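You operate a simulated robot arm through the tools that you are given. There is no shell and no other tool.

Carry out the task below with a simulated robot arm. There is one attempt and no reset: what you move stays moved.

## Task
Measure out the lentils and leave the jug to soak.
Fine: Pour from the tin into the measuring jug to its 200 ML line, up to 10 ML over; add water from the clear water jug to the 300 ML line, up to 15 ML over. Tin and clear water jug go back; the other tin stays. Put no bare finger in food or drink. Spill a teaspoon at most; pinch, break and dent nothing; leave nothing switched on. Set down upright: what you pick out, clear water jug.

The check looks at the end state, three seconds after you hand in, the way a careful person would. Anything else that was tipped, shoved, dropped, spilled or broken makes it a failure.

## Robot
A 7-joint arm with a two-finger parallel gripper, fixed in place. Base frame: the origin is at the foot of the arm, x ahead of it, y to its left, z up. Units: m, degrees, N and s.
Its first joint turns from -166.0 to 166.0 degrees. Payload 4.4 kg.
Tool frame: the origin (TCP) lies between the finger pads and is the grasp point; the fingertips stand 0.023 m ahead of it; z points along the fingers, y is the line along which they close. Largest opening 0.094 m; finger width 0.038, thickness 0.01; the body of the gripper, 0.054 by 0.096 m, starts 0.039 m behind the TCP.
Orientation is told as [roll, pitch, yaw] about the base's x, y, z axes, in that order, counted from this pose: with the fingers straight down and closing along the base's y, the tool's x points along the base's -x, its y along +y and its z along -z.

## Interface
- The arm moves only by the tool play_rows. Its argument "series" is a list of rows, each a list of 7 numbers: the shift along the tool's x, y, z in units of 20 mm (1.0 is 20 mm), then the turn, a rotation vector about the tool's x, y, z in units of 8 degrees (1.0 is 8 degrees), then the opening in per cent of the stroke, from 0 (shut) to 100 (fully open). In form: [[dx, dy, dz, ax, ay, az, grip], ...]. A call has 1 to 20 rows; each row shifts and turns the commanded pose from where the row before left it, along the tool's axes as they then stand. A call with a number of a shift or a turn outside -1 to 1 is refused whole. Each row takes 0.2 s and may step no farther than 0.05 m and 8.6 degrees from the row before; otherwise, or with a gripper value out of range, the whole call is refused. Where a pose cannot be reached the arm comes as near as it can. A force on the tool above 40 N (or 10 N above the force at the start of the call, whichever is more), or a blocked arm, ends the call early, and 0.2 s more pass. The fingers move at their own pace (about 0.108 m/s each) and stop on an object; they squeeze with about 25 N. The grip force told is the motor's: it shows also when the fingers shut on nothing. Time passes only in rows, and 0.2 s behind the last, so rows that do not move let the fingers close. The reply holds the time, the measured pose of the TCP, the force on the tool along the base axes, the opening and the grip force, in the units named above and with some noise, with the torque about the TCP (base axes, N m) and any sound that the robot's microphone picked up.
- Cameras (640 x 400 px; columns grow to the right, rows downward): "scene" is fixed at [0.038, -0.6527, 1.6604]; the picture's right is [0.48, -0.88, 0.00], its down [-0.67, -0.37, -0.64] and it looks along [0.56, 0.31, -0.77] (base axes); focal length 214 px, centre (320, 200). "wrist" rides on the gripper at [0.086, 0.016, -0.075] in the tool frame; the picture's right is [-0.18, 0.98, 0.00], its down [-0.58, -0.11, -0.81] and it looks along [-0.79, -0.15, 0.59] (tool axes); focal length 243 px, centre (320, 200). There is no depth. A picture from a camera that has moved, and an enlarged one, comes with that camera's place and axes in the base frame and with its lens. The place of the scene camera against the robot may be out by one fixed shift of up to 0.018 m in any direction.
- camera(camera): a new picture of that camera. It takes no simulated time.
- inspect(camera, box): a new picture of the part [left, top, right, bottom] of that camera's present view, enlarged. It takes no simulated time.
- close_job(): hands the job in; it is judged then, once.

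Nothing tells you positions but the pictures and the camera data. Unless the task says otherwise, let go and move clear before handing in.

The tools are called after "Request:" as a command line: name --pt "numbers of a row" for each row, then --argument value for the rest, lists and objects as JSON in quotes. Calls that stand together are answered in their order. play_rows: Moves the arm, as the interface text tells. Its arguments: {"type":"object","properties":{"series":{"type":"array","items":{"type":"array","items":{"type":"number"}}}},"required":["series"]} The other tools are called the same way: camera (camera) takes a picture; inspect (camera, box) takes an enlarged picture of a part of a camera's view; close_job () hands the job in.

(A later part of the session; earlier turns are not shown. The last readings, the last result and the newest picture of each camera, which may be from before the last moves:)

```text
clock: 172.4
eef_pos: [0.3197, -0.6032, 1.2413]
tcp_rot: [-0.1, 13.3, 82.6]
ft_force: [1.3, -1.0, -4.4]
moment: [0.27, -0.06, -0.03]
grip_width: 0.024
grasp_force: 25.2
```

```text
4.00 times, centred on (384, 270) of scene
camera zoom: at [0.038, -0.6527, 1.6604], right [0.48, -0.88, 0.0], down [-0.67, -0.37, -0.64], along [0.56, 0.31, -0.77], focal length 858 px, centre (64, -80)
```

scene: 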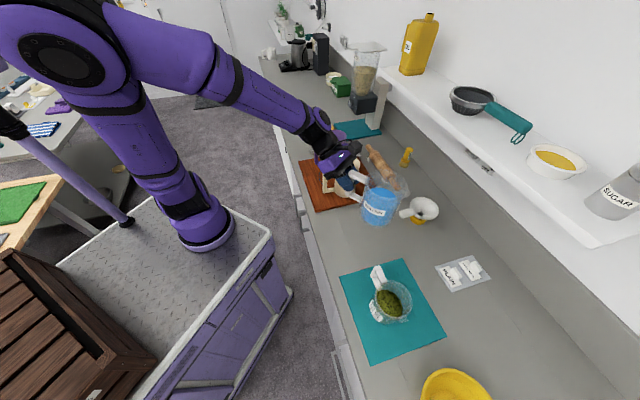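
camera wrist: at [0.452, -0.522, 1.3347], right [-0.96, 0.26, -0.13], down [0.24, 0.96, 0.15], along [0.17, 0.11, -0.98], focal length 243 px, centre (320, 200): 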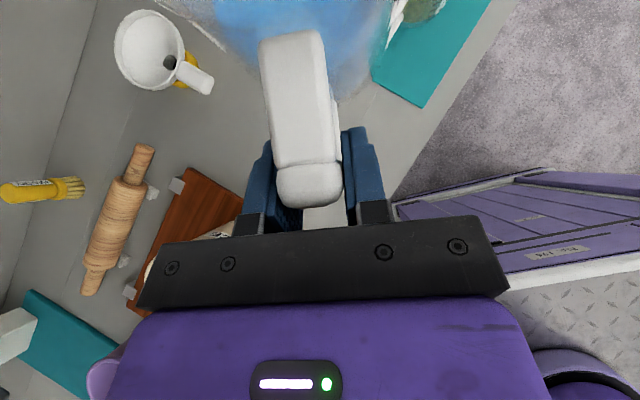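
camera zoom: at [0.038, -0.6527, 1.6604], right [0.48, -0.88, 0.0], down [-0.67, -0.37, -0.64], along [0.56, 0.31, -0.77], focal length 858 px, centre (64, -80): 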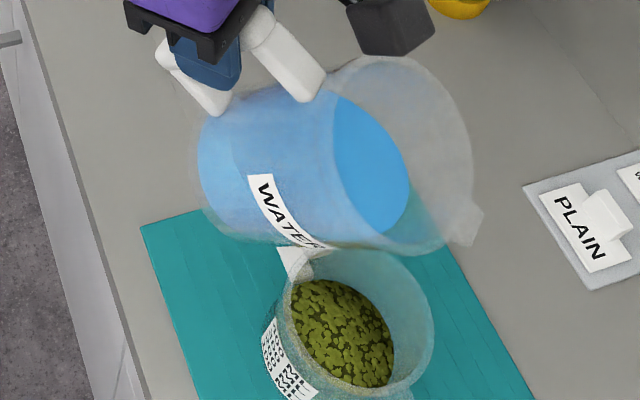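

Request:
play_rows --pt "0 0 0 0 -0.5 0 0" --pt "0 0 0 0 -0.5 0 0" --pt "0 0 0 0 -0.5 0 0" --pt "-0.02 0 0.6 0 0 0 0" --pt "-0.02 0 1 0 0 0 0" --pt "-0.02 0 1 0 0 0 0" --pt "-0.02 0 0.8 0 0 0 0" --pt "-0.02 0 0.5 0 0 0 0" --pt "0 0 0 0 0 0 0"

Request:
inspect --camera "scene" --box '[320, 230, 448, 330]'

```text
clock: 174.4
eef_pos: [0.3198, -0.6032, 1.1616]
tcp_rot: [0.1, 1.4, 82.6]
ft_force: [0.3, 0.1, -5.9]
moment: [0.19, -0.01, -0.01]
grip_width: 0.0242
grasp_force: 25.0
```

```text
4.00 times, centred on (384, 280) of scene
camera zoom: at [0.038, -0.6527, 1.6604], right [0.48, -0.88, 0.0], down [-0.67, -0.37, -0.64], along [0.56, 0.31, -0.77], focal length 858 px, centre (64, -120)
```

zoom: 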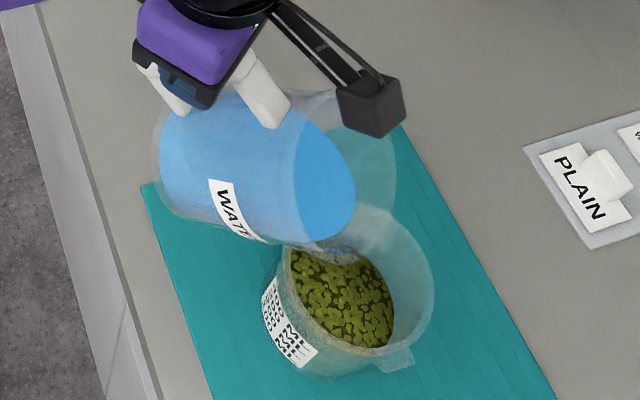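

Request:
play_rows --pt "0.146 0 -0.26 0 -0.25 0 0" --pt "0 0 0 0 0 0 0" --pt "0.146 0 -0.26 0 -0.25 0 0" --pt "0 0 0 0 0 0 0"

Request:
inspect --camera "scene" --box '[350, 250, 446, 320]'

```text
clock: 175.4
eef_pos: [0.3199, -0.6073, 1.1729]
tcp_rot: [0.0, -2.5, 82.7]
ft_force: [0.3, 0.3, -5.9]
moment: [0.13, -0.04, 0.02]
grip_width: 0.0239
grasp_force: 25.2
```

```text
5.71 times, centred on (398, 285) of scene
camera zoom: at [0.038, -0.6527, 1.6604], right [0.48, -0.88, 0.0], down [-0.67, -0.37, -0.64], along [0.56, 0.31, -0.77], focal length 1226 px, centre (-126, -286)
```

zoom: 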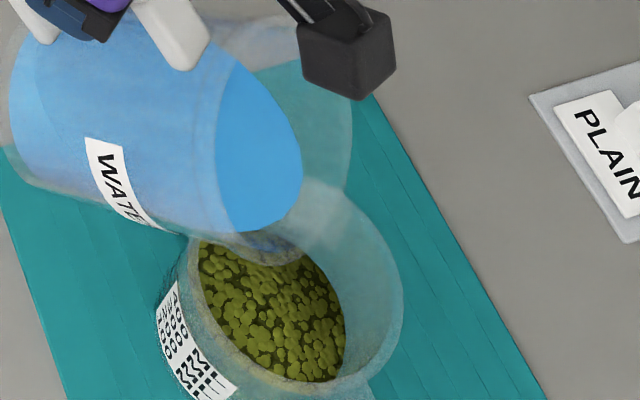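

Request:
play_rows --pt "0.146 0 -0.26 0 -0.25 0 0" --pt "0 0 0 0 0 0 0" --pt "0 0 0 0 0 0 0"

Request:
inspect --camera "scene" --box '[350, 250, 446, 320]'

```text
clock: 176.2
eef_pos: [0.319, -0.6122, 1.1784]
tcp_rot: [-0.1, -4.5, 82.7]
ft_force: [-1.0, 0.4, -5.6]
moment: [0.11, -0.03, 0.0]
grip_width: 0.024
grasp_force: 24.9
```

```text
5.71 times, centred on (398, 285) of scene
camera zoom: at [0.038, -0.6527, 1.6604], right [0.48, -0.88, 0.0], down [-0.67, -0.37, -0.64], along [0.56, 0.31, -0.77], focal length 1226 px, centre (-126, -286)
```

zoom: 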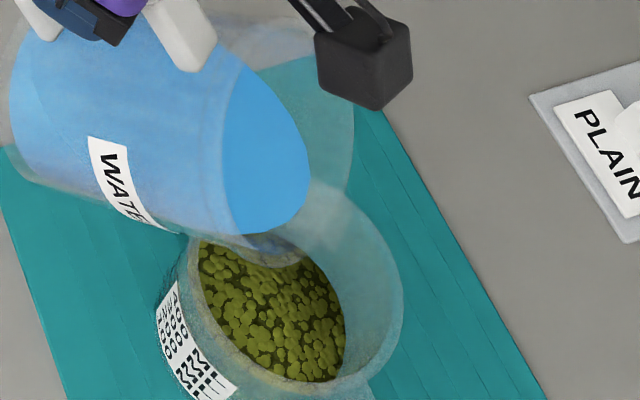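

Request:
play_rows --pt "0.073 0 -0.13 0 -0.125 0 0" --pt "0 0 0 0 0 0 0" --pt "0.073 0 -0.13 0 -0.125 0 0" --pt "0 0 0 0 0 0 0"

Request:
inspect --camera "scene" --box '[350, 250, 446, 320]'

```text
clock: 177.2
eef_pos: [0.3203, -0.6147, 1.1823]
tcp_rot: [0.1, -6.6, 82.5]
ft_force: [-0.5, 0.6, -5.7]
moment: [0.1, -0.06, 0.0]
grip_width: 0.024
grasp_force: 25.1
```

```text
5.71 times, centred on (398, 285) of scene
camera zoom: at [0.038, -0.6527, 1.6604], right [0.48, -0.88, 0.0], down [-0.67, -0.37, -0.64], along [0.56, 0.31, -0.77], focal length 1226 px, centre (-126, -286)
```

zoom: 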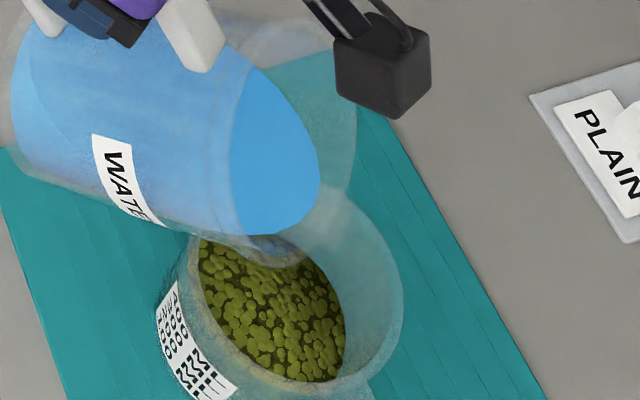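

Request:
play_rows --pt "0.073 0 -0.13 0 -0.125 0 0" --pt "0 0 0 0 0 0 0" --pt "0 0 0 0 0 0 0"

Request:
inspect --camera "scene" --box '[350, 250, 446, 320]'

```text
clock: 178.0
eef_pos: [0.3181, -0.616, 1.1846]
tcp_rot: [0.0, -7.4, 82.6]
ft_force: [0.1, -0.8, -5.0]
moment: [0.08, -0.02, -0.04]
grip_width: 0.0239
grasp_force: 25.0
```

```text
5.71 times, centred on (398, 285) of scene
camera zoom: at [0.038, -0.6527, 1.6604], right [0.48, -0.88, 0.0], down [-0.67, -0.37, -0.64], along [0.56, 0.31, -0.77], focal length 1226 px, centre (-126, -286)
```

zoom: 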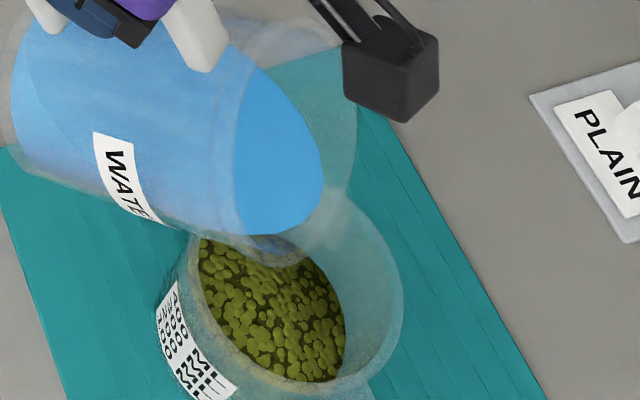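

Request:
play_rows --pt "0.073 0 -0.13 0 -0.125 0 0" --pt "0 0 0 0 0 0 0" --pt "0.073 0 -0.13 0 -0.125 0 0" --pt "0 0 0 0 0 0 0"

Request:
inspect --camera "scene" --box '[350, 250, 446, 320]'

```text
clock: 179.0
eef_pos: [0.3173, -0.6214, 1.1915]
tcp_rot: [-0.1, -9.5, 82.6]
ft_force: [-0.2, -0.3, -6.2]
moment: [0.1, -0.01, 0.03]
grip_width: 0.0238
grasp_force: 24.9
```

```text
5.71 times, centred on (398, 285) of scene
camera zoom: at [0.038, -0.6527, 1.6604], right [0.48, -0.88, 0.0], down [-0.67, -0.37, -0.64], along [0.56, 0.31, -0.77], focal length 1226 px, centre (-126, -286)
```

zoom: 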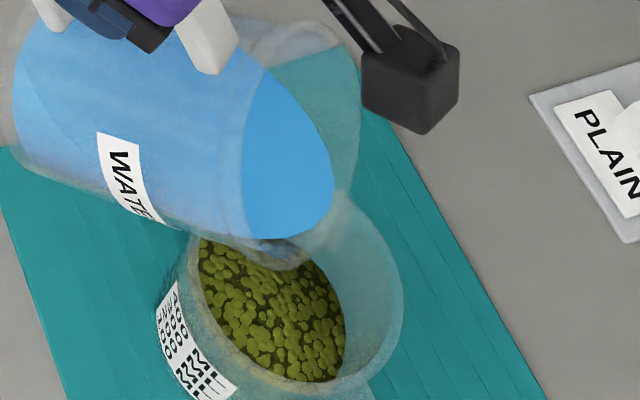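

Request:
play_rows --pt "0.073 0 -0.13 0 -0.125 0 0" --pt "0 0 0 0 0 0 0" --pt "0 0 0 0 0 0 0"

Request:
inspect --camera "scene" --box '[350, 250, 446, 320]'

```text
clock: 179.8
eef_pos: [0.3169, -0.6236, 1.1935]
tcp_rot: [0.0, -10.4, 82.6]
ft_force: [0.1, 0.3, -5.5]
moment: [0.07, 0.01, -0.01]
grip_width: 0.0242
grasp_force: 24.0
```

```text
5.71 times, centred on (398, 285) of scene
camera zoom: at [0.038, -0.6527, 1.6604], right [0.48, -0.88, 0.0], down [-0.67, -0.37, -0.64], along [0.56, 0.31, -0.77], focal length 1226 px, centre (-126, -286)
```

zoom: 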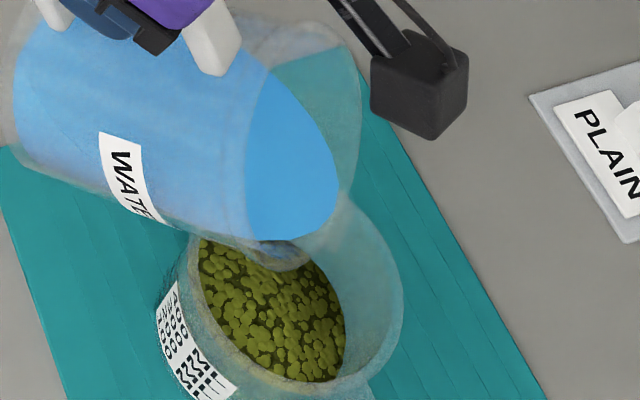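

Request:
play_rows --pt "0.073 0 -0.13 0 -0.125 0 0" --pt "0 0 0 0 0 0 0" --pt "0 0 0 0 0 0 0"

Request:
inspect --camera "scene" --box '[350, 250, 446, 320]'

```text
clock: 180.6
eef_pos: [0.3155, -0.6252, 1.1953]
tcp_rot: [0.0, -11.4, 82.5]
ft_force: [-0.2, -0.1, -6.1]
moment: [0.06, -0.01, 0.01]
grip_width: 0.0238
grasp_force: 24.6
```

```text
5.71 times, centred on (398, 285) of scene
camera zoom: at [0.038, -0.6527, 1.6604], right [0.48, -0.88, 0.0], down [-0.67, -0.37, -0.64], along [0.56, 0.31, -0.77], focal length 1226 px, centre (-126, -286)
```

zoom: 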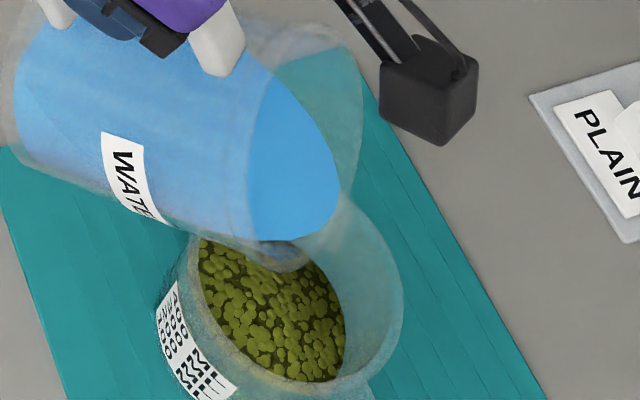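

Request:
inspect --camera "scene" --box '[380, 270, 412, 302]'

Request:
play_rows --pt "0.073 0 -0.13 0 -0.125 0 0" --pt "0 0 0 0 0 0 0" --pt "0 0 0 0 0 0 0"

Request:
inspect --camera "scene" --box '[350, 250, 446, 320]'

```text
12.50 times, centred on (396, 286) of scene
camera zoom: at [0.038, -0.6527, 1.6604], right [0.48, -0.88, 0.0], down [-0.67, -0.37, -0.64], along [0.56, 0.31, -0.77], focal length 2681 px, centre (-630, -875)
```

zoom: 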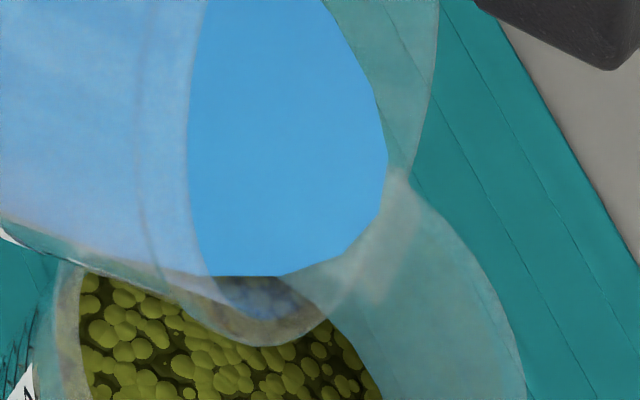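

```text
clock: 181.4
eef_pos: [0.3162, -0.6263, 1.1973]
tcp_rot: [-0.1, -12.5, 82.5]
ft_force: [0.8, 0.1, -5.5]
moment: [0.07, -0.01, 0.0]
grip_width: 0.0238
grasp_force: 24.6
```

```text
5.71 times, centred on (398, 285) of scene
camera zoom: at [0.038, -0.6527, 1.6604], right [0.48, -0.88, 0.0], down [-0.67, -0.37, -0.64], along [0.56, 0.31, -0.77], focal length 1226 px, centre (-126, -286)
```

zoom: 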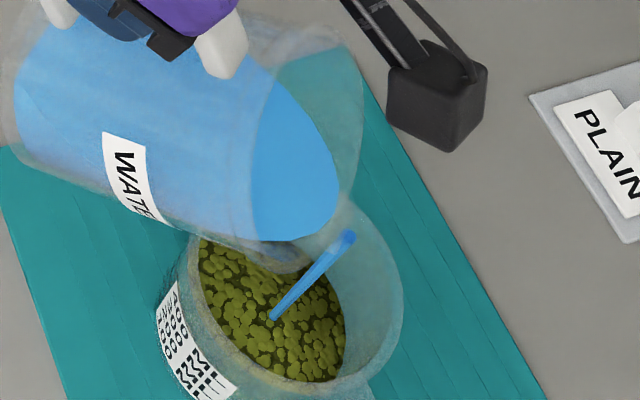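

Water is running from the spout into the middle of the jug. I'll hold this tilt and watch it settle.

Request:
play_rows --pt "0 0 0 0 0 0 0" --pt "0 0 0 0 0 0 0" --pt "0 0 0 0 0 0 0"

Request:
inspect --camera "scene" --box '[350, 250, 446, 320]'

Request:
inspect --camera "scene" --box '[370, 285, 418, 320]'

```text
clock: 182.2
eef_pos: [0.3159, -0.6277, 1.1965]
tcp_rot: [0.0, -12.5, 82.7]
ft_force: [-0.4, 0.3, -4.2]
moment: [0.03, 0.01, 0.01]
grip_width: 0.0239
grasp_force: 25.2
```

```text
5.71 times, centred on (398, 285) of scene
camera zoom: at [0.038, -0.6527, 1.6604], right [0.48, -0.88, 0.0], down [-0.67, -0.37, -0.64], along [0.56, 0.31, -0.77], focal length 1226 px, centre (-126, -286)
```

zoom: 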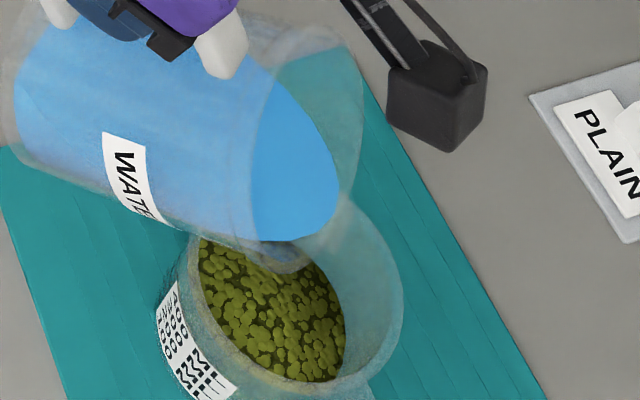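

```text
11.43 times, centred on (394, 302) of scene
camera zoom: at [0.038, -0.6527, 1.6604], right [0.48, -0.88, 0.0], down [-0.67, -0.37, -0.64], along [0.56, 0.31, -0.77], focal length 2451 px, centre (-526, -971)
```

zoom: 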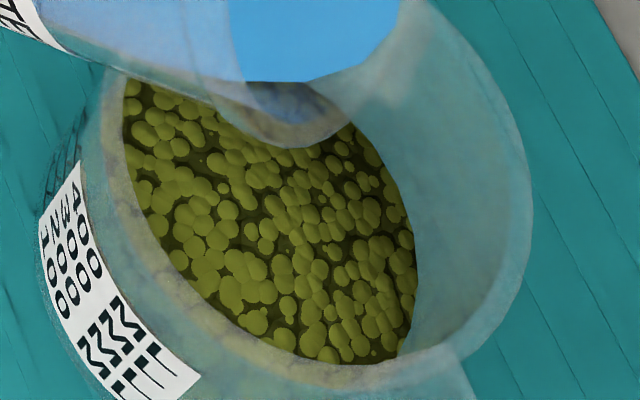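

Request:
play_rows --pt "0.073 0 -0.13 0 -0.125 0 0" --pt "0 0 0 0 0 0 0" --pt "0 0 0 0 0 0 0" --pt "0 0 0 0 0 0 0" --pt "0.073 0 -0.13 0 -0.125 0 0" --pt "0 0 0 0 0 0 0" --pt "0 0 0 0 0 0 0" --pt "0 0 0 0 0 0 0" --pt "0 0 0 0 0 0 0"

Request:
inspect --camera "scene" --box '[350, 250, 446, 320]'

Request:
inspect --camera "scene" --box '[370, 285, 418, 320]'

```text
clock: 184.2
eef_pos: [0.3167, -0.6323, 1.2005]
tcp_rot: [0.0, -14.5, 82.6]
ft_force: [1.3, 0.5, -5.6]
moment: [0.02, 0.01, -0.03]
grip_width: 0.0237
grasp_force: 24.8
```

```text
5.71 times, centred on (398, 285) of scene
camera zoom: at [0.038, -0.6527, 1.6604], right [0.48, -0.88, 0.0], down [-0.67, -0.37, -0.64], along [0.56, 0.31, -0.77], focal length 1226 px, centre (-126, -286)
```

zoom: 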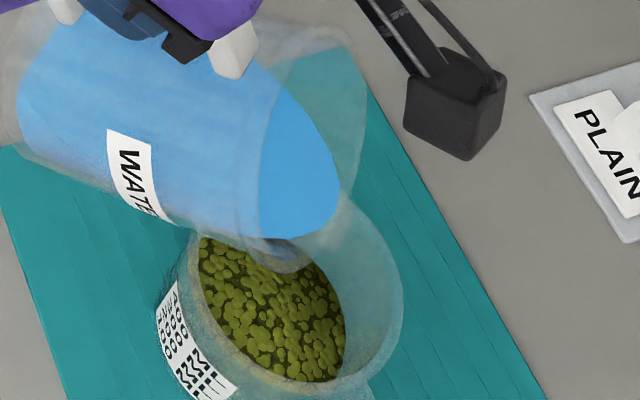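

```text
11.43 times, centred on (394, 302) of scene
camera zoom: at [0.038, -0.6527, 1.6604], right [0.48, -0.88, 0.0], down [-0.67, -0.37, -0.64], along [0.56, 0.31, -0.77], focal length 2451 px, centre (-526, -971)
```

zoom: 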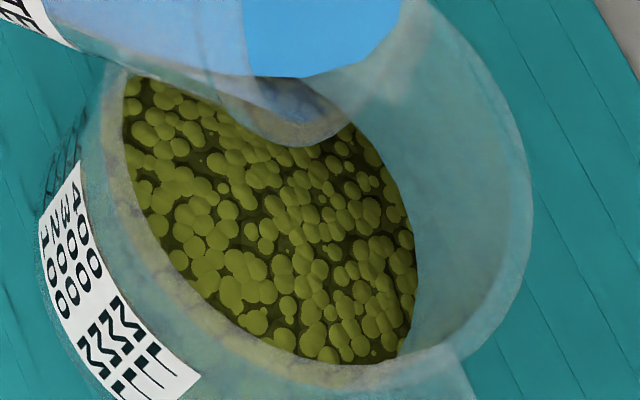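

Request:
play_rows --pt "0.073 0 -0.13 0 -0.125 0 0" --pt "0 0 0 0 0 0 0" --pt "0 0 0 0 0 0 0" --pt "0 0 0 0 0 0 0" --pt "0.073 0 -0.13 0 -0.125 0 0" --pt "0 0 0 0 0 0 0" --pt "0 0 0 0 0 0 0" --pt "0 0 0 0 0 0 0" --pt "0 0 0 0 0 0 0"

Request:
inspect --camera "scene" --box '[350, 250, 446, 320]'

Request:
inspect --camera "scene" --box '[370, 285, 418, 320]'

```text
clock: 186.2
eef_pos: [0.3159, -0.6347, 1.2065]
tcp_rot: [0.0, -16.5, 82.6]
ft_force: [-0.6, -0.6, -4.4]
moment: [0.03, -0.02, -0.03]
grip_width: 0.0238
grasp_force: 24.9
```

```text
5.71 times, centred on (398, 285) of scene
camera zoom: at [0.038, -0.6527, 1.6604], right [0.48, -0.88, 0.0], down [-0.67, -0.37, -0.64], along [0.56, 0.31, -0.77], focal length 1226 px, centre (-126, -286)
```

zoom: 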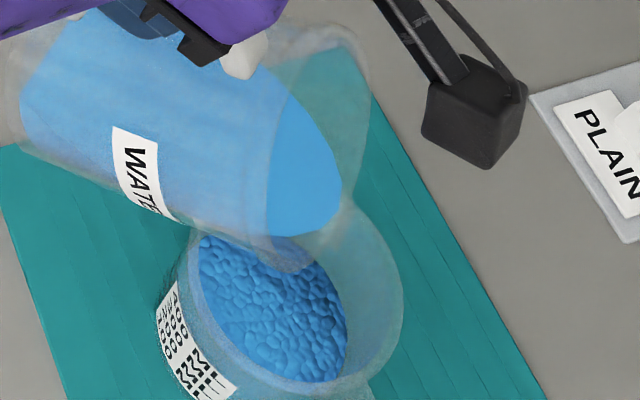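

```text
11.43 times, centred on (394, 302) of scene
camera zoom: at [0.038, -0.6527, 1.6604], right [0.48, -0.88, 0.0], down [-0.67, -0.37, -0.64], along [0.56, 0.31, -0.77], focal length 2451 px, centre (-526, -971)
```

zoom: 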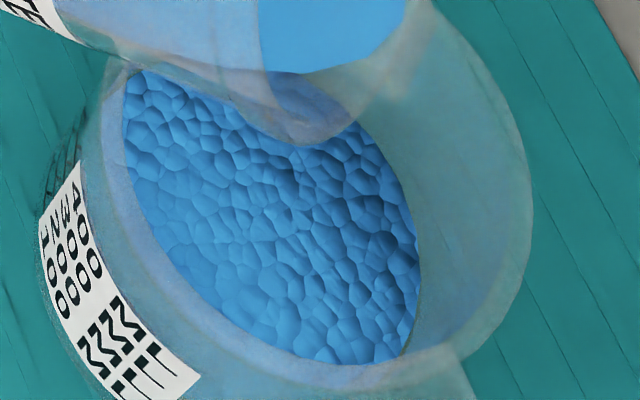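

The surface has just turned to wet lentils, so the pores are filled. I'll tilt back and take a wrist-camera reading before adding more.

Request:
play_rows --pt "-0.292 0 0.52 0 0.5 0 0" --pt "-0.292 0 0.52 0 0.5 0 0" --pt "-0.292 0 0.52 0 0.5 0 0" --pt "-0.292 0 0.52 0 0.5 0 0" --pt "0 0 -1 0 0 0 0" --pt "0 0 -1 0 0 0 0" --pt "0 0 -1 0 0 0 0" --pt "0 0 -1 0 0 0 0" --pt "0 0 0 0 0.5 0 0" --pt "0 0 0 0 1 0 0" --pt "0 0 0 0 1 0 0" --pt "0 0 0 0 1 0 0" --pt "0 0 0 0 1 0 0" --pt "0 0 0 0 0.75 0 0" --pt "0 0 0 0 0.5 0 0" --pt "0 0 0 0 0 0 0"

Request:
inspect --camera "scene" --box '[350, 230, 446, 325]'

```text
clock: 189.6
eef_pos: [0.3199, -0.6057, 1.2493]
tcp_rot: [-0.1, 45.4, 82.5]
ft_force: [-0.3, -0.9, -4.6]
moment: [0.39, -0.09, 0.01]
grip_width: 0.0239
grasp_force: 25.2
```

```text
4.21 times, centred on (398, 278) of scene
camera zoom: at [0.038, -0.6527, 1.6604], right [0.48, -0.88, 0.0], down [-0.67, -0.37, -0.64], along [0.56, 0.31, -0.77], focal length 903 px, centre (-8, -126)
```

zoom: 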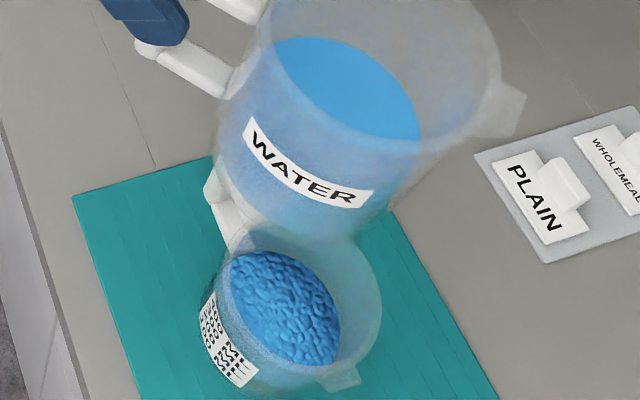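

Request:
play_rows --pt "-0.518 -0.911 -0.526 0 0 0 0" --pt "-0.518 -0.911 -0.526 0 0 0 0" --pt "-0.518 -0.911 -0.526 0 0 0 0" --pt "-0.518 -0.911 -0.526 0 0 0 0" --pt "-0.518 -0.911 -0.526 0 0 0 0" --pt "-0.518 -0.911 -0.526 0 0 0 0" --pt "-0.518 -0.911 -0.526 0 0 0 0" --pt "0 0 0 0.711 0 -0.703 0" --pt "0 0 0 0.711 0 -0.703 0" --pt "0 0 0 0.711 0 -0.703 0" --pt "0 0 0 0.711 0 -0.703 0" --pt "0 0 0 0.711 0 -0.703 0" --pt "-0.712 0 0.702 0 0 0 0" --pt "-0.712 0 0.702 0 0 0 0" --pt "0 0 0 0 0 0 0"

Request:
camera --camera "wrist"

```text
clock: 192.8
eef_pos: [0.4586, -0.5174, 1.2092]
tcp_rot: [0.1, 45.5, 122.6]
ft_force: [-0.3, -0.5, -4.3]
moment: [0.33, 0.24, -0.01]
grip_width: 0.024
grasp_force: 25.0
```

```text
taken
camera wrist: at [0.4498, -0.5318, 1.3232], right [-0.9, -0.42, -0.13], down [-0.44, 0.89, 0.15], along [0.05, 0.19, -0.98], focal length 243 px, centre (320, 200)
```

wrist: 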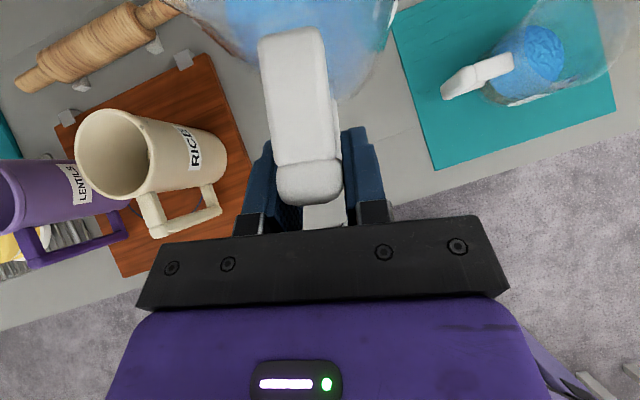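

Request:
inspect --camera "wrist" --box '[440, 0, 600, 120]'

Request:
inspect --camera "wrist" --box '[485, 60, 555, 110]'

```text
3.33 times, centred on (520, 60) of wrist
camera zoom: at [0.4498, -0.5318, 1.3232], right [-0.9, -0.42, -0.13], down [-0.44, 0.89, 0.15], along [0.05, 0.19, -0.98], focal length 809 px, centre (-347, 667)
```

zoom: 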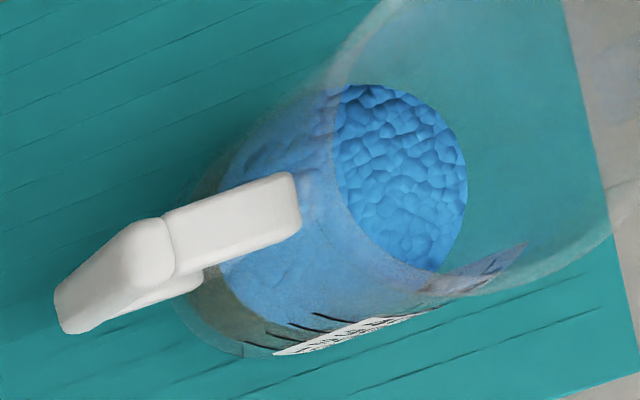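

```text
8.00 times, centred on (520, 85) of wrist
camera zoom: at [0.4498, -0.5318, 1.3232], right [-0.9, -0.42, -0.13], down [-0.44, 0.89, 0.15], along [0.05, 0.19, -0.98], focal length 1941 px, centre (-1280, 1120)
```

zoom: 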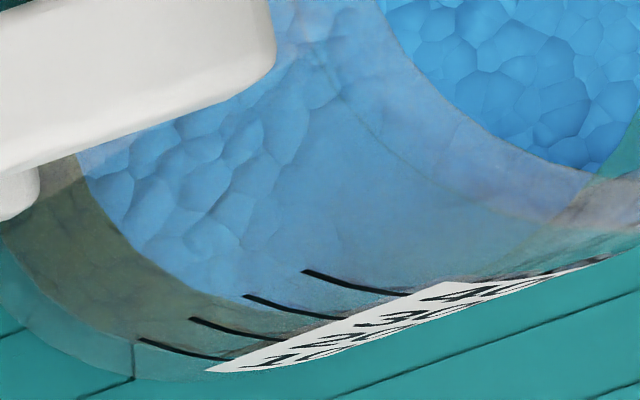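

The lentils' edge at the wall is still at the 200 line, with their pores now filled, so roughly 70–75 ML more is needed to reach the 300 line. I'll go back and continue the pour.

Request:
play_rows --pt "0.712 0 -0.702 0 0 0 0" --pt "0.712 0 -0.702 0 0 0 0" --pt "0 0 0 -0.711 0 0.703 0" --pt "0 0 0 -0.711 0 0.703 0" --pt "0 0 0 -0.711 0 0.703 0" --pt "0 0 0 -0.711 0 0.703 0" --pt "0 0 0 -0.711 0 0.703 0" --pt "0.518 0.911 0.526 0 0 0 0" --pt "0.518 0.911 0.526 0 0 0 0" --pt "0.518 0.911 0.526 0 0 0 0" --pt "0.518 0.911 0.526 0 0 0 0" --pt "0.518 0.911 0.526 0 0 0 0" --pt "0.518 0.911 0.526 0 0 0 0" --pt "0.518 0.911 0.526 0 0 0 0" --pt "0 0 0 0 0 0 0"

Request:
play_rows --pt "0 0 0 0 -0.5 0 0" --pt "0 0 0 0 -1 0 0" --pt "0 0 0 0 -1 0 0" --pt "0 0 0 0 -1 0 0" --pt "0 0 0 0 -1 0 0" --pt "0 0 0 0 -1 0 0" --pt "-0.02 0 0.6 0 0 0 0" --pt "-0.02 0 1 0 0 0 0" --pt "-0.02 0 1 0 0 0 0" --pt "-0.02 0 1 0 0 0 0" --pt "-0.02 0 0.5 0 0 0 0" --pt "0 0 0 0 0 0 0"

Request:
inspect --camera "scene" --box '[350, 250, 446, 320]'

```text
clock: 196.0
eef_pos: [0.3205, -0.6059, 1.2475]
tcp_rot: [0.1, 45.5, 82.6]
ft_force: [0.2, -0.5, -4.7]
moment: [0.42, -0.07, -0.01]
grip_width: 0.0242
grasp_force: 25.2
```

```text
clock: 198.6
eef_pos: [0.32, -0.6053, 1.168]
tcp_rot: [0.0, 1.6, 82.7]
ft_force: [-0.2, 0.3, -4.4]
moment: [0.14, 0.01, -0.02]
grip_width: 0.0241
grasp_force: 25.1
```

```text
5.71 times, centred on (398, 285) of scene
camera zoom: at [0.038, -0.6527, 1.6604], right [0.48, -0.88, 0.0], down [-0.67, -0.37, -0.64], along [0.56, 0.31, -0.77], focal length 1226 px, centre (-126, -286)
```

zoom: 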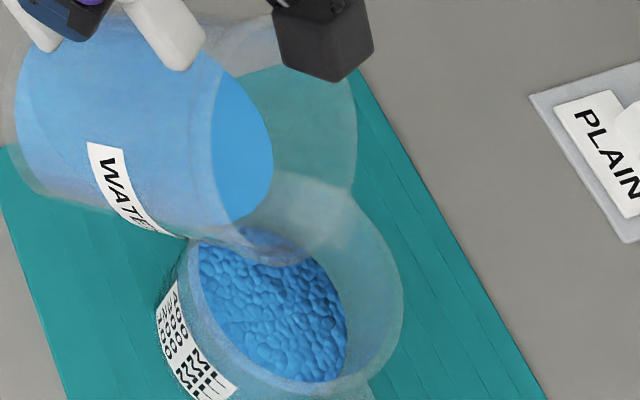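

Request:
play_rows --pt "0.292 0 -0.52 0 -0.5 0 0" --pt "0.292 0 -0.52 0 -0.5 0 0" --pt "0.292 0 -0.52 0 -0.5 0 0" --pt "0.292 0 -0.52 0 -0.5 0 0" --pt "0 0 0 0 0 0 0"

Request:
inspect --camera "scene" --box '[350, 250, 446, 320]'

```text
clock: 199.8
eef_pos: [0.3171, -0.6314, 1.2084]
tcp_rot: [0.1, -14.6, 82.6]
ft_force: [-1.0, 0.4, -5.2]
moment: [0.07, 0.03, -0.01]
grip_width: 0.0237
grasp_force: 25.1
```

```text
5.71 times, centred on (398, 285) of scene
camera zoom: at [0.038, -0.6527, 1.6604], right [0.48, -0.88, 0.0], down [-0.67, -0.37, -0.64], along [0.56, 0.31, -0.77], focal length 1226 px, centre (-126, -286)
```

zoom: 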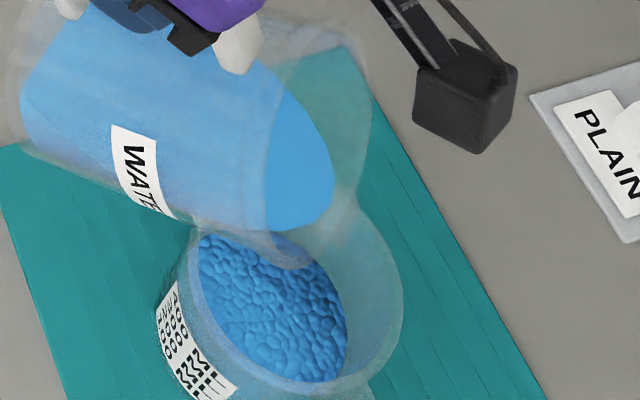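

Now fine steps, checking for the rising water edge each time.

Request:
play_rows --pt "0.073 0 -0.13 0 -0.125 0 0" --pt "0.073 0 -0.13 0 -0.125 0 0" --pt "0 0 0 0 0 0 0" --pt "0.073 0 -0.13 0 -0.125 0 0" --pt "0 0 0 0 0 0 0" --pt "0 0 0 0 0 0 0" --pt "0 0 0 0 0 0 0"

Request:
inspect --camera "scene" --box '[350, 250, 446, 320]'

Request:
inspect --camera "scene" --box '[370, 285, 418, 320]'

```text
clock: 201.4
eef_pos: [0.3155, -0.6383, 1.214]
tcp_rot: [0.1, -17.5, 82.6]
ft_force: [-0.6, 0.2, -4.6]
moment: [0.04, 0.0, 0.0]
grip_width: 0.0239
grasp_force: 25.1
```

```text
5.71 times, centred on (398, 285) of scene
camera zoom: at [0.038, -0.6527, 1.6604], right [0.48, -0.88, 0.0], down [-0.67, -0.37, -0.64], along [0.56, 0.31, -0.77], focal length 1226 px, centre (-126, -286)
```

zoom: 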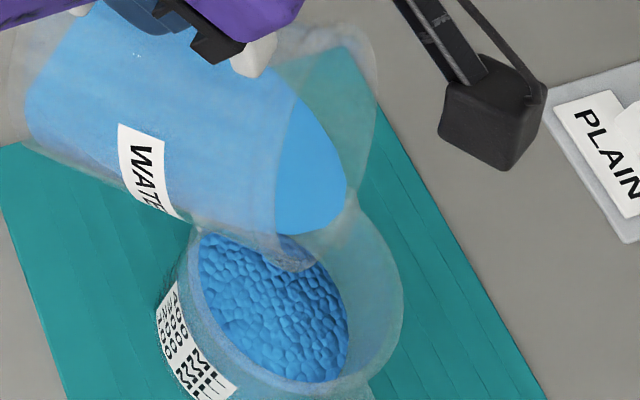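

```text
11.43 times, centred on (394, 302) of scene
camera zoom: at [0.038, -0.6527, 1.6604], right [0.48, -0.88, 0.0], down [-0.67, -0.37, -0.64], along [0.56, 0.31, -0.77], focal length 2451 px, centre (-526, -971)
```

zoom: 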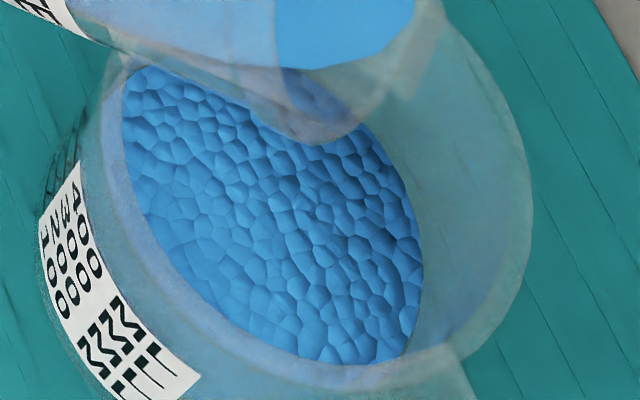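

Request:
play_rows --pt "0.073 0 -0.13 0 -0.125 0 0" --pt "0 0 0 0 0 0 0" --pt "0 0 0 0 0 0 0" --pt "0 0 0 0 0 0 0" --pt "0 0 0 0 0 0 0"

Request:
inspect --camera "scene" --box '[370, 285, 418, 320]'

Request:
inspect --camera "scene" --box '[366, 296, 398, 326]'

```text
clock: 202.6
eef_pos: [0.3156, -0.6397, 1.2155]
tcp_rot: [0.0, -18.5, 82.6]
ft_force: [-0.2, -0.4, -4.1]
moment: [-0.06, -0.01, 0.02]
grip_width: 0.0237
grasp_force: 25.3
```

```text
11.43 times, centred on (394, 302) of scene
camera zoom: at [0.038, -0.6527, 1.6604], right [0.48, -0.88, 0.0], down [-0.67, -0.37, -0.64], along [0.56, 0.31, -0.77], focal length 2451 px, centre (-526, -971)
```

zoom: 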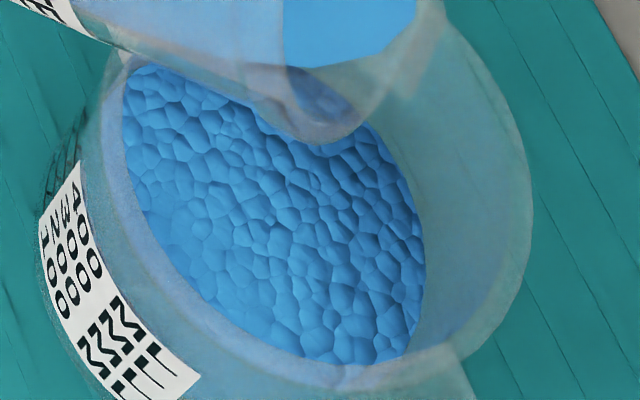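

```text
13.33 times, centred on (382, 311) of scene
camera zoom: at [0.038, -0.6527, 1.6604], right [0.48, -0.88, 0.0], down [-0.67, -0.37, -0.64], along [0.56, 0.31, -0.77], focal length 2860 px, centre (-507, -1280)
```

zoom: 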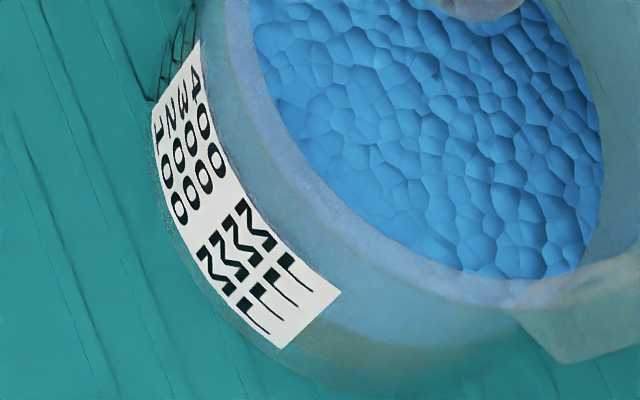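

Request:
play_rows --pt "-0.292 0 0.52 0 0.5 0 0" --pt "-0.292 0 0.52 0 0.5 0 0" --pt "-0.292 0 0.52 0 0.5 0 0" --pt "-0.292 0 0.52 0 0.5 0 0" --pt "0 0 -1 0 0 0 0" --pt "0 0 -1 0 0 0 0" --pt "0 0 -1 0 0 0 0" --pt "0 0 -1 0 0 0 0" --pt "0 0 0 0 0.5 0 0" --pt "0 0 0 0 1 0 0" --pt "0 0 0 0 1 0 0" --pt "0 0 0 0 1 0 0" --pt "0 0 0 0 1 0 0" --pt "0 0 0 0 1 0 0" --pt "0 0 0 0 0.5 0 0" --pt "0 0 0 0 0 0 0"

Request:
play_rows --pt "-0.518 -0.911 -0.526 0 0 0 0" --pt "-0.518 -0.911 -0.526 0 0 0 0" --pt "-0.518 -0.911 -0.526 0 0 0 0" --pt "-0.518 -0.911 -0.526 0 0 0 0" --pt "-0.518 -0.911 -0.526 0 0 0 0" --pt "-0.518 -0.911 -0.526 0 0 0 0" --pt "-0.518 -0.911 -0.526 0 0 0 0" --pt "0 0 0 0.711 0 -0.703 0" --pt "0 0 0 0.711 0 -0.703 0" --pt "0 0 0 0.711 0 -0.703 0" --pt "0 0 0 0.711 0 -0.703 0" --pt "0 0 0 0.711 0 -0.703 0" --pt "-0.712 0 0.702 0 0 0 0" --pt "-0.712 0 0.702 0 0 0 0" --pt "0 0 0 0 0 0 0"

Request:
inspect --camera "wrist" --box '[440, 0, 600, 120]'

Request:
inspect --camera "wrist" --box '[485, 60, 555, 110]'

```text
clock: 206.0
eef_pos: [0.3182, -0.6112, 1.2592]
tcp_rot: [0.0, 45.5, 82.5]
ft_force: [-0.3, -0.7, -5.5]
moment: [0.41, -0.04, -0.01]
grip_width: 0.0238
grasp_force: 25.3
```

```text
clock: 209.2
eef_pos: [0.4594, -0.5274, 1.2169]
tcp_rot: [0.1, 45.5, 122.7]
ft_force: [0.3, -0.2, -3.2]
moment: [0.36, 0.22, -0.01]
grip_width: 0.0241
grasp_force: 24.9
```

```text
3.33 times, centred on (520, 60) of wrist
camera zoom: at [0.4503, -0.5407, 1.332], right [-0.9, -0.42, -0.13], down [-0.44, 0.89, 0.15], along [0.05, 0.19, -0.98], focal length 809 px, centre (-347, 667)
```

zoom: 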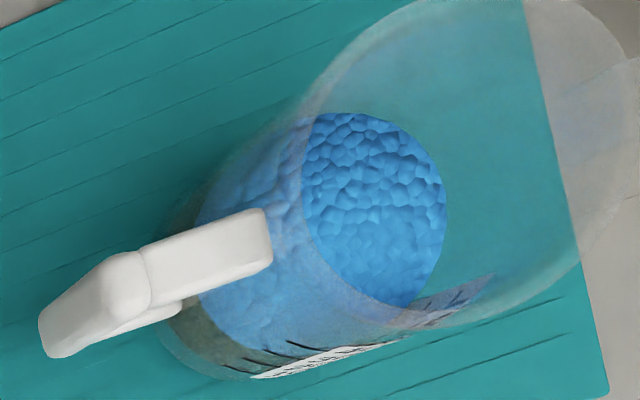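

```text
8.00 times, centred on (520, 85) of wrist
camera zoom: at [0.4503, -0.5407, 1.332], right [-0.9, -0.42, -0.13], down [-0.44, 0.89, 0.15], along [0.05, 0.19, -0.98], focal length 1941 px, centre (-1280, 1120)
```

zoom: 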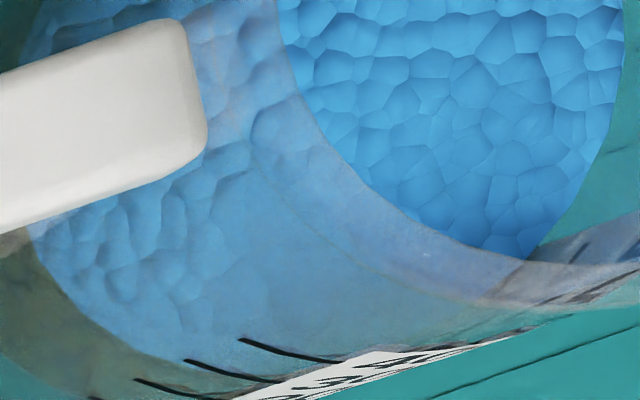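

By the far edge of the water surface, the level is now around the 240 line, so roughly 55–60 ML more is needed. I'll return and pour about 4° more in small steps.

Request:
play_rows --pt "0.712 0 -0.702 0 0 0 0" --pt "0.712 0 -0.702 0 0 0 0" --pt "0 0 0 -0.711 0 0.703 0" --pt "0 0 0 -0.711 0 0.703 0" --pt "0 0 0 -0.711 0 0.703 0" --pt "0 0 0 -0.711 0 0.703 0" --pt "0 0 0 -0.711 0 0.703 0" --pt "0.518 0.911 0.526 0 0 0 0" --pt "0.518 0.911 0.526 0 0 0 0" --pt "0.518 0.911 0.526 0 0 0 0" --pt "0.518 0.911 0.526 0 0 0 0" --pt "0.518 0.911 0.526 0 0 0 0" --pt "0.518 0.911 0.526 0 0 0 0" --pt "0.518 0.911 0.526 0 0 0 0" --pt "0 0 0 0 0 0 0"

Request:
play_rows --pt "0 0 0 0 -0.5 0 0" --pt "0 0 0 0 -1 0 0" --pt "0 0 0 0 -1 0 0" --pt "0 0 0 0 -1 0 0" --pt "0 0 0 0 -1 0 0" --pt "0 0 0 0 -1 0 0" --pt "-0.02 0 1 0 0 0 0" --pt "-0.02 0 1 0 0 0 0" --pt "-0.02 0 1 0 0 0 0" --pt "-0.02 0 1 0 0 0 0" --pt "0.292 0 -0.52 0 -0.5 0 0" --pt "0.292 0 -0.52 0 -0.5 0 0" --pt "0.292 0 -0.52 0 -0.5 0 0" --pt "0.292 0 -0.52 0 -0.5 0 0" --pt "0 0 0 0 0 0 0"

Request:
inspect --camera "scene" --box '[350, 250, 446, 320]'

```text
clock: 212.4
eef_pos: [0.3179, -0.6109, 1.2584]
tcp_rot: [0.0, 45.5, 82.6]
ft_force: [-0.3, -1.1, -5.0]
moment: [0.41, -0.08, 0.05]
grip_width: 0.0241
grasp_force: 25.0
```

```text
clock: 215.6
eef_pos: [0.3167, -0.6403, 1.2202]
tcp_rot: [-0.2, -14.6, 82.6]
ft_force: [0.5, -0.7, -4.6]
moment: [0.04, -0.01, -0.04]
grip_width: 0.0239
grasp_force: 24.7
```

```text
5.71 times, centred on (398, 285) of scene
camera zoom: at [0.038, -0.6527, 1.6604], right [0.48, -0.88, 0.0], down [-0.67, -0.37, -0.64], along [0.56, 0.31, -0.77], focal length 1226 px, centre (-126, -286)
```

zoom: 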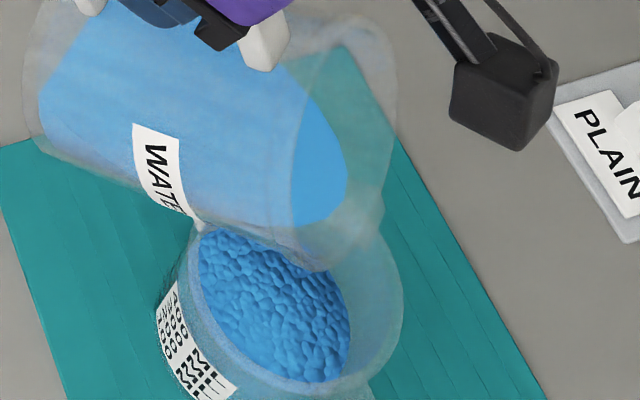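

Request:
play_rows --pt "-0.26 0 0.585 0 0 0 0" --pt "0.073 0 -0.13 0 -0.125 0 0" --pt "0.073 0 -0.13 0 -0.125 0 0" --pt "0.073 0 -0.13 0 -0.125 0 0" --pt "0.073 0 -0.13 0 -0.125 0 0" --pt "0 0 0 0 0 0 0" --pt "0 0 0 0 0 0 0"

Request:
inspect --camera "scene" --box '[350, 250, 446, 320]'

Request:
inspect --camera "scene" --box '[370, 285, 418, 320]'

```text
clock: 217.2
eef_pos: [0.3148, -0.6395, 1.2187]
tcp_rot: [0.0, -18.6, 82.6]
ft_force: [-0.7, 1.1, -4.5]
moment: [-0.04, -0.01, 0.01]
grip_width: 0.0239
grasp_force: 25.4
```

```text
5.71 times, centred on (398, 285) of scene
camera zoom: at [0.038, -0.6527, 1.6604], right [0.48, -0.88, 0.0], down [-0.67, -0.37, -0.64], along [0.56, 0.31, -0.77], focal length 1226 px, centre (-126, -286)
```

zoom: 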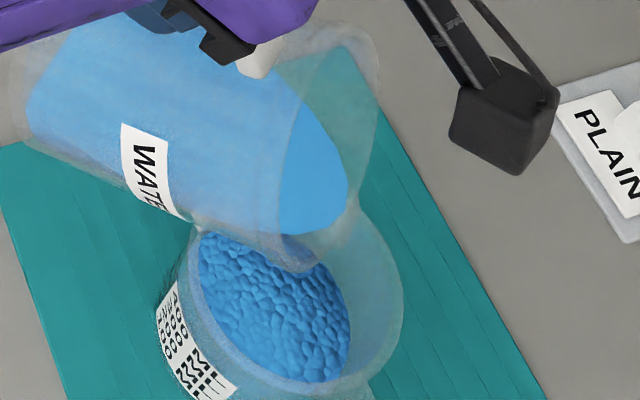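

```text
11.43 times, centred on (394, 302) of scene
camera zoom: at [0.038, -0.6527, 1.6604], right [0.48, -0.88, 0.0], down [-0.67, -0.37, -0.64], along [0.56, 0.31, -0.77], focal length 2451 px, centre (-526, -971)
```

zoom: 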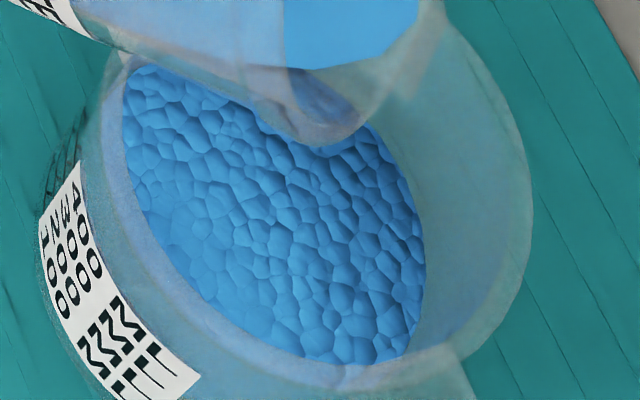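

Request:
play_rows --pt "0.073 0 -0.13 0 -0.125 0 0" --pt "0 0 0 0 0 0 0" --pt "0 0 0 0 0 0 0" --pt "0 0 0 0 0 0 0" --pt "0.073 0 -0.13 0 -0.125 0 0" --pt "0 0 0 0 0 0 0" --pt "0 0 0 0 0 0 0" --pt "0 0 0 0 0 0 0" --pt "0 0 0 0 0 0 0"

Request:
inspect --camera "scene" --box '[370, 285, 418, 320]'

```text
clock: 219.2
eef_pos: [0.3153, -0.6441, 1.222]
tcp_rot: [0.1, -20.5, 82.7]
ft_force: [-0.5, 0.6, -4.3]
moment: [-0.02, -0.01, 0.01]
grip_width: 0.0237
grasp_force: 25.1
```

```text
11.43 times, centred on (394, 302) of scene
camera zoom: at [0.038, -0.6527, 1.6604], right [0.48, -0.88, 0.0], down [-0.67, -0.37, -0.64], along [0.56, 0.31, -0.77], focal length 2451 px, centre (-526, -971)
```

zoom: 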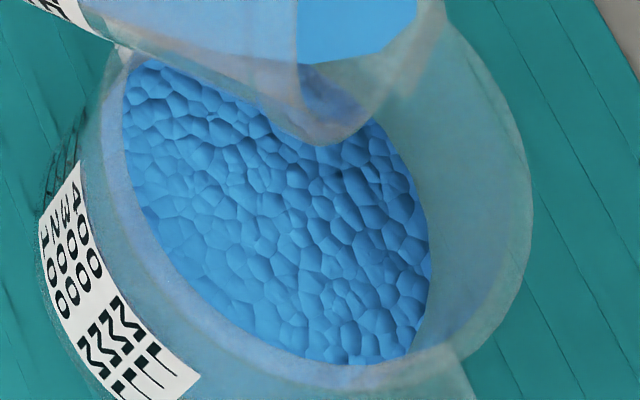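

Request:
play_rows --pt "0.036 0 -0.065 0 -0.0625 0 0" --pt "0 0 0 0 0 0 0" --pt "0 0 0 0 0 0 0" --pt "0 0 0 0 0 0 0" --pt "0 0 0 0 0 0 0"

Request:
inspect --camera "scene" --box '[370, 285, 418, 320]'

Request:
inspect --camera "scene" --box '[396, 296, 412, 312]'

```text
clock: 220.4
eef_pos: [0.3151, -0.6433, 1.2221]
tcp_rot: [0.0, -21.1, 82.6]
ft_force: [-0.2, -0.4, -3.5]
moment: [-0.05, 0.01, 0.0]
grip_width: 0.024
grasp_force: 25.2
```

```text
11.43 times, centred on (394, 302) of scene
camera zoom: at [0.038, -0.6527, 1.6604], right [0.48, -0.88, 0.0], down [-0.67, -0.37, -0.64], along [0.56, 0.31, -0.77], focal length 2451 px, centre (-526, -971)
```

zoom: 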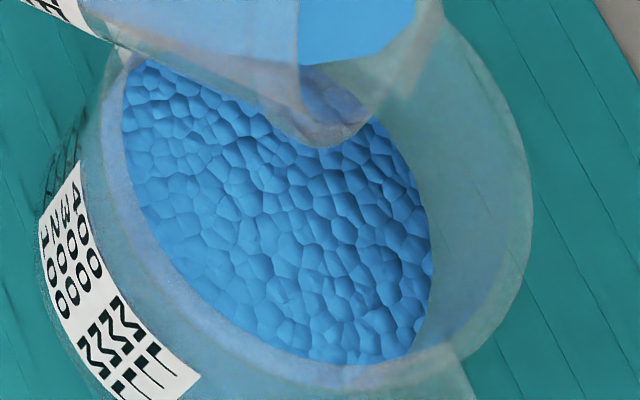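

```text
16.00 times, centred on (404, 304) of scene
camera zoom: at [0.038, -0.6527, 1.6604], right [0.48, -0.88, 0.0], down [-0.67, -0.37, -0.64], along [0.56, 0.31, -0.77], focal length 3432 px, centre (-1024, -1464)
```

zoom: 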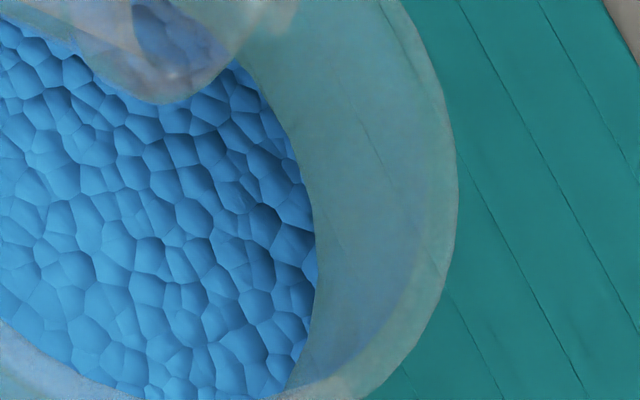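

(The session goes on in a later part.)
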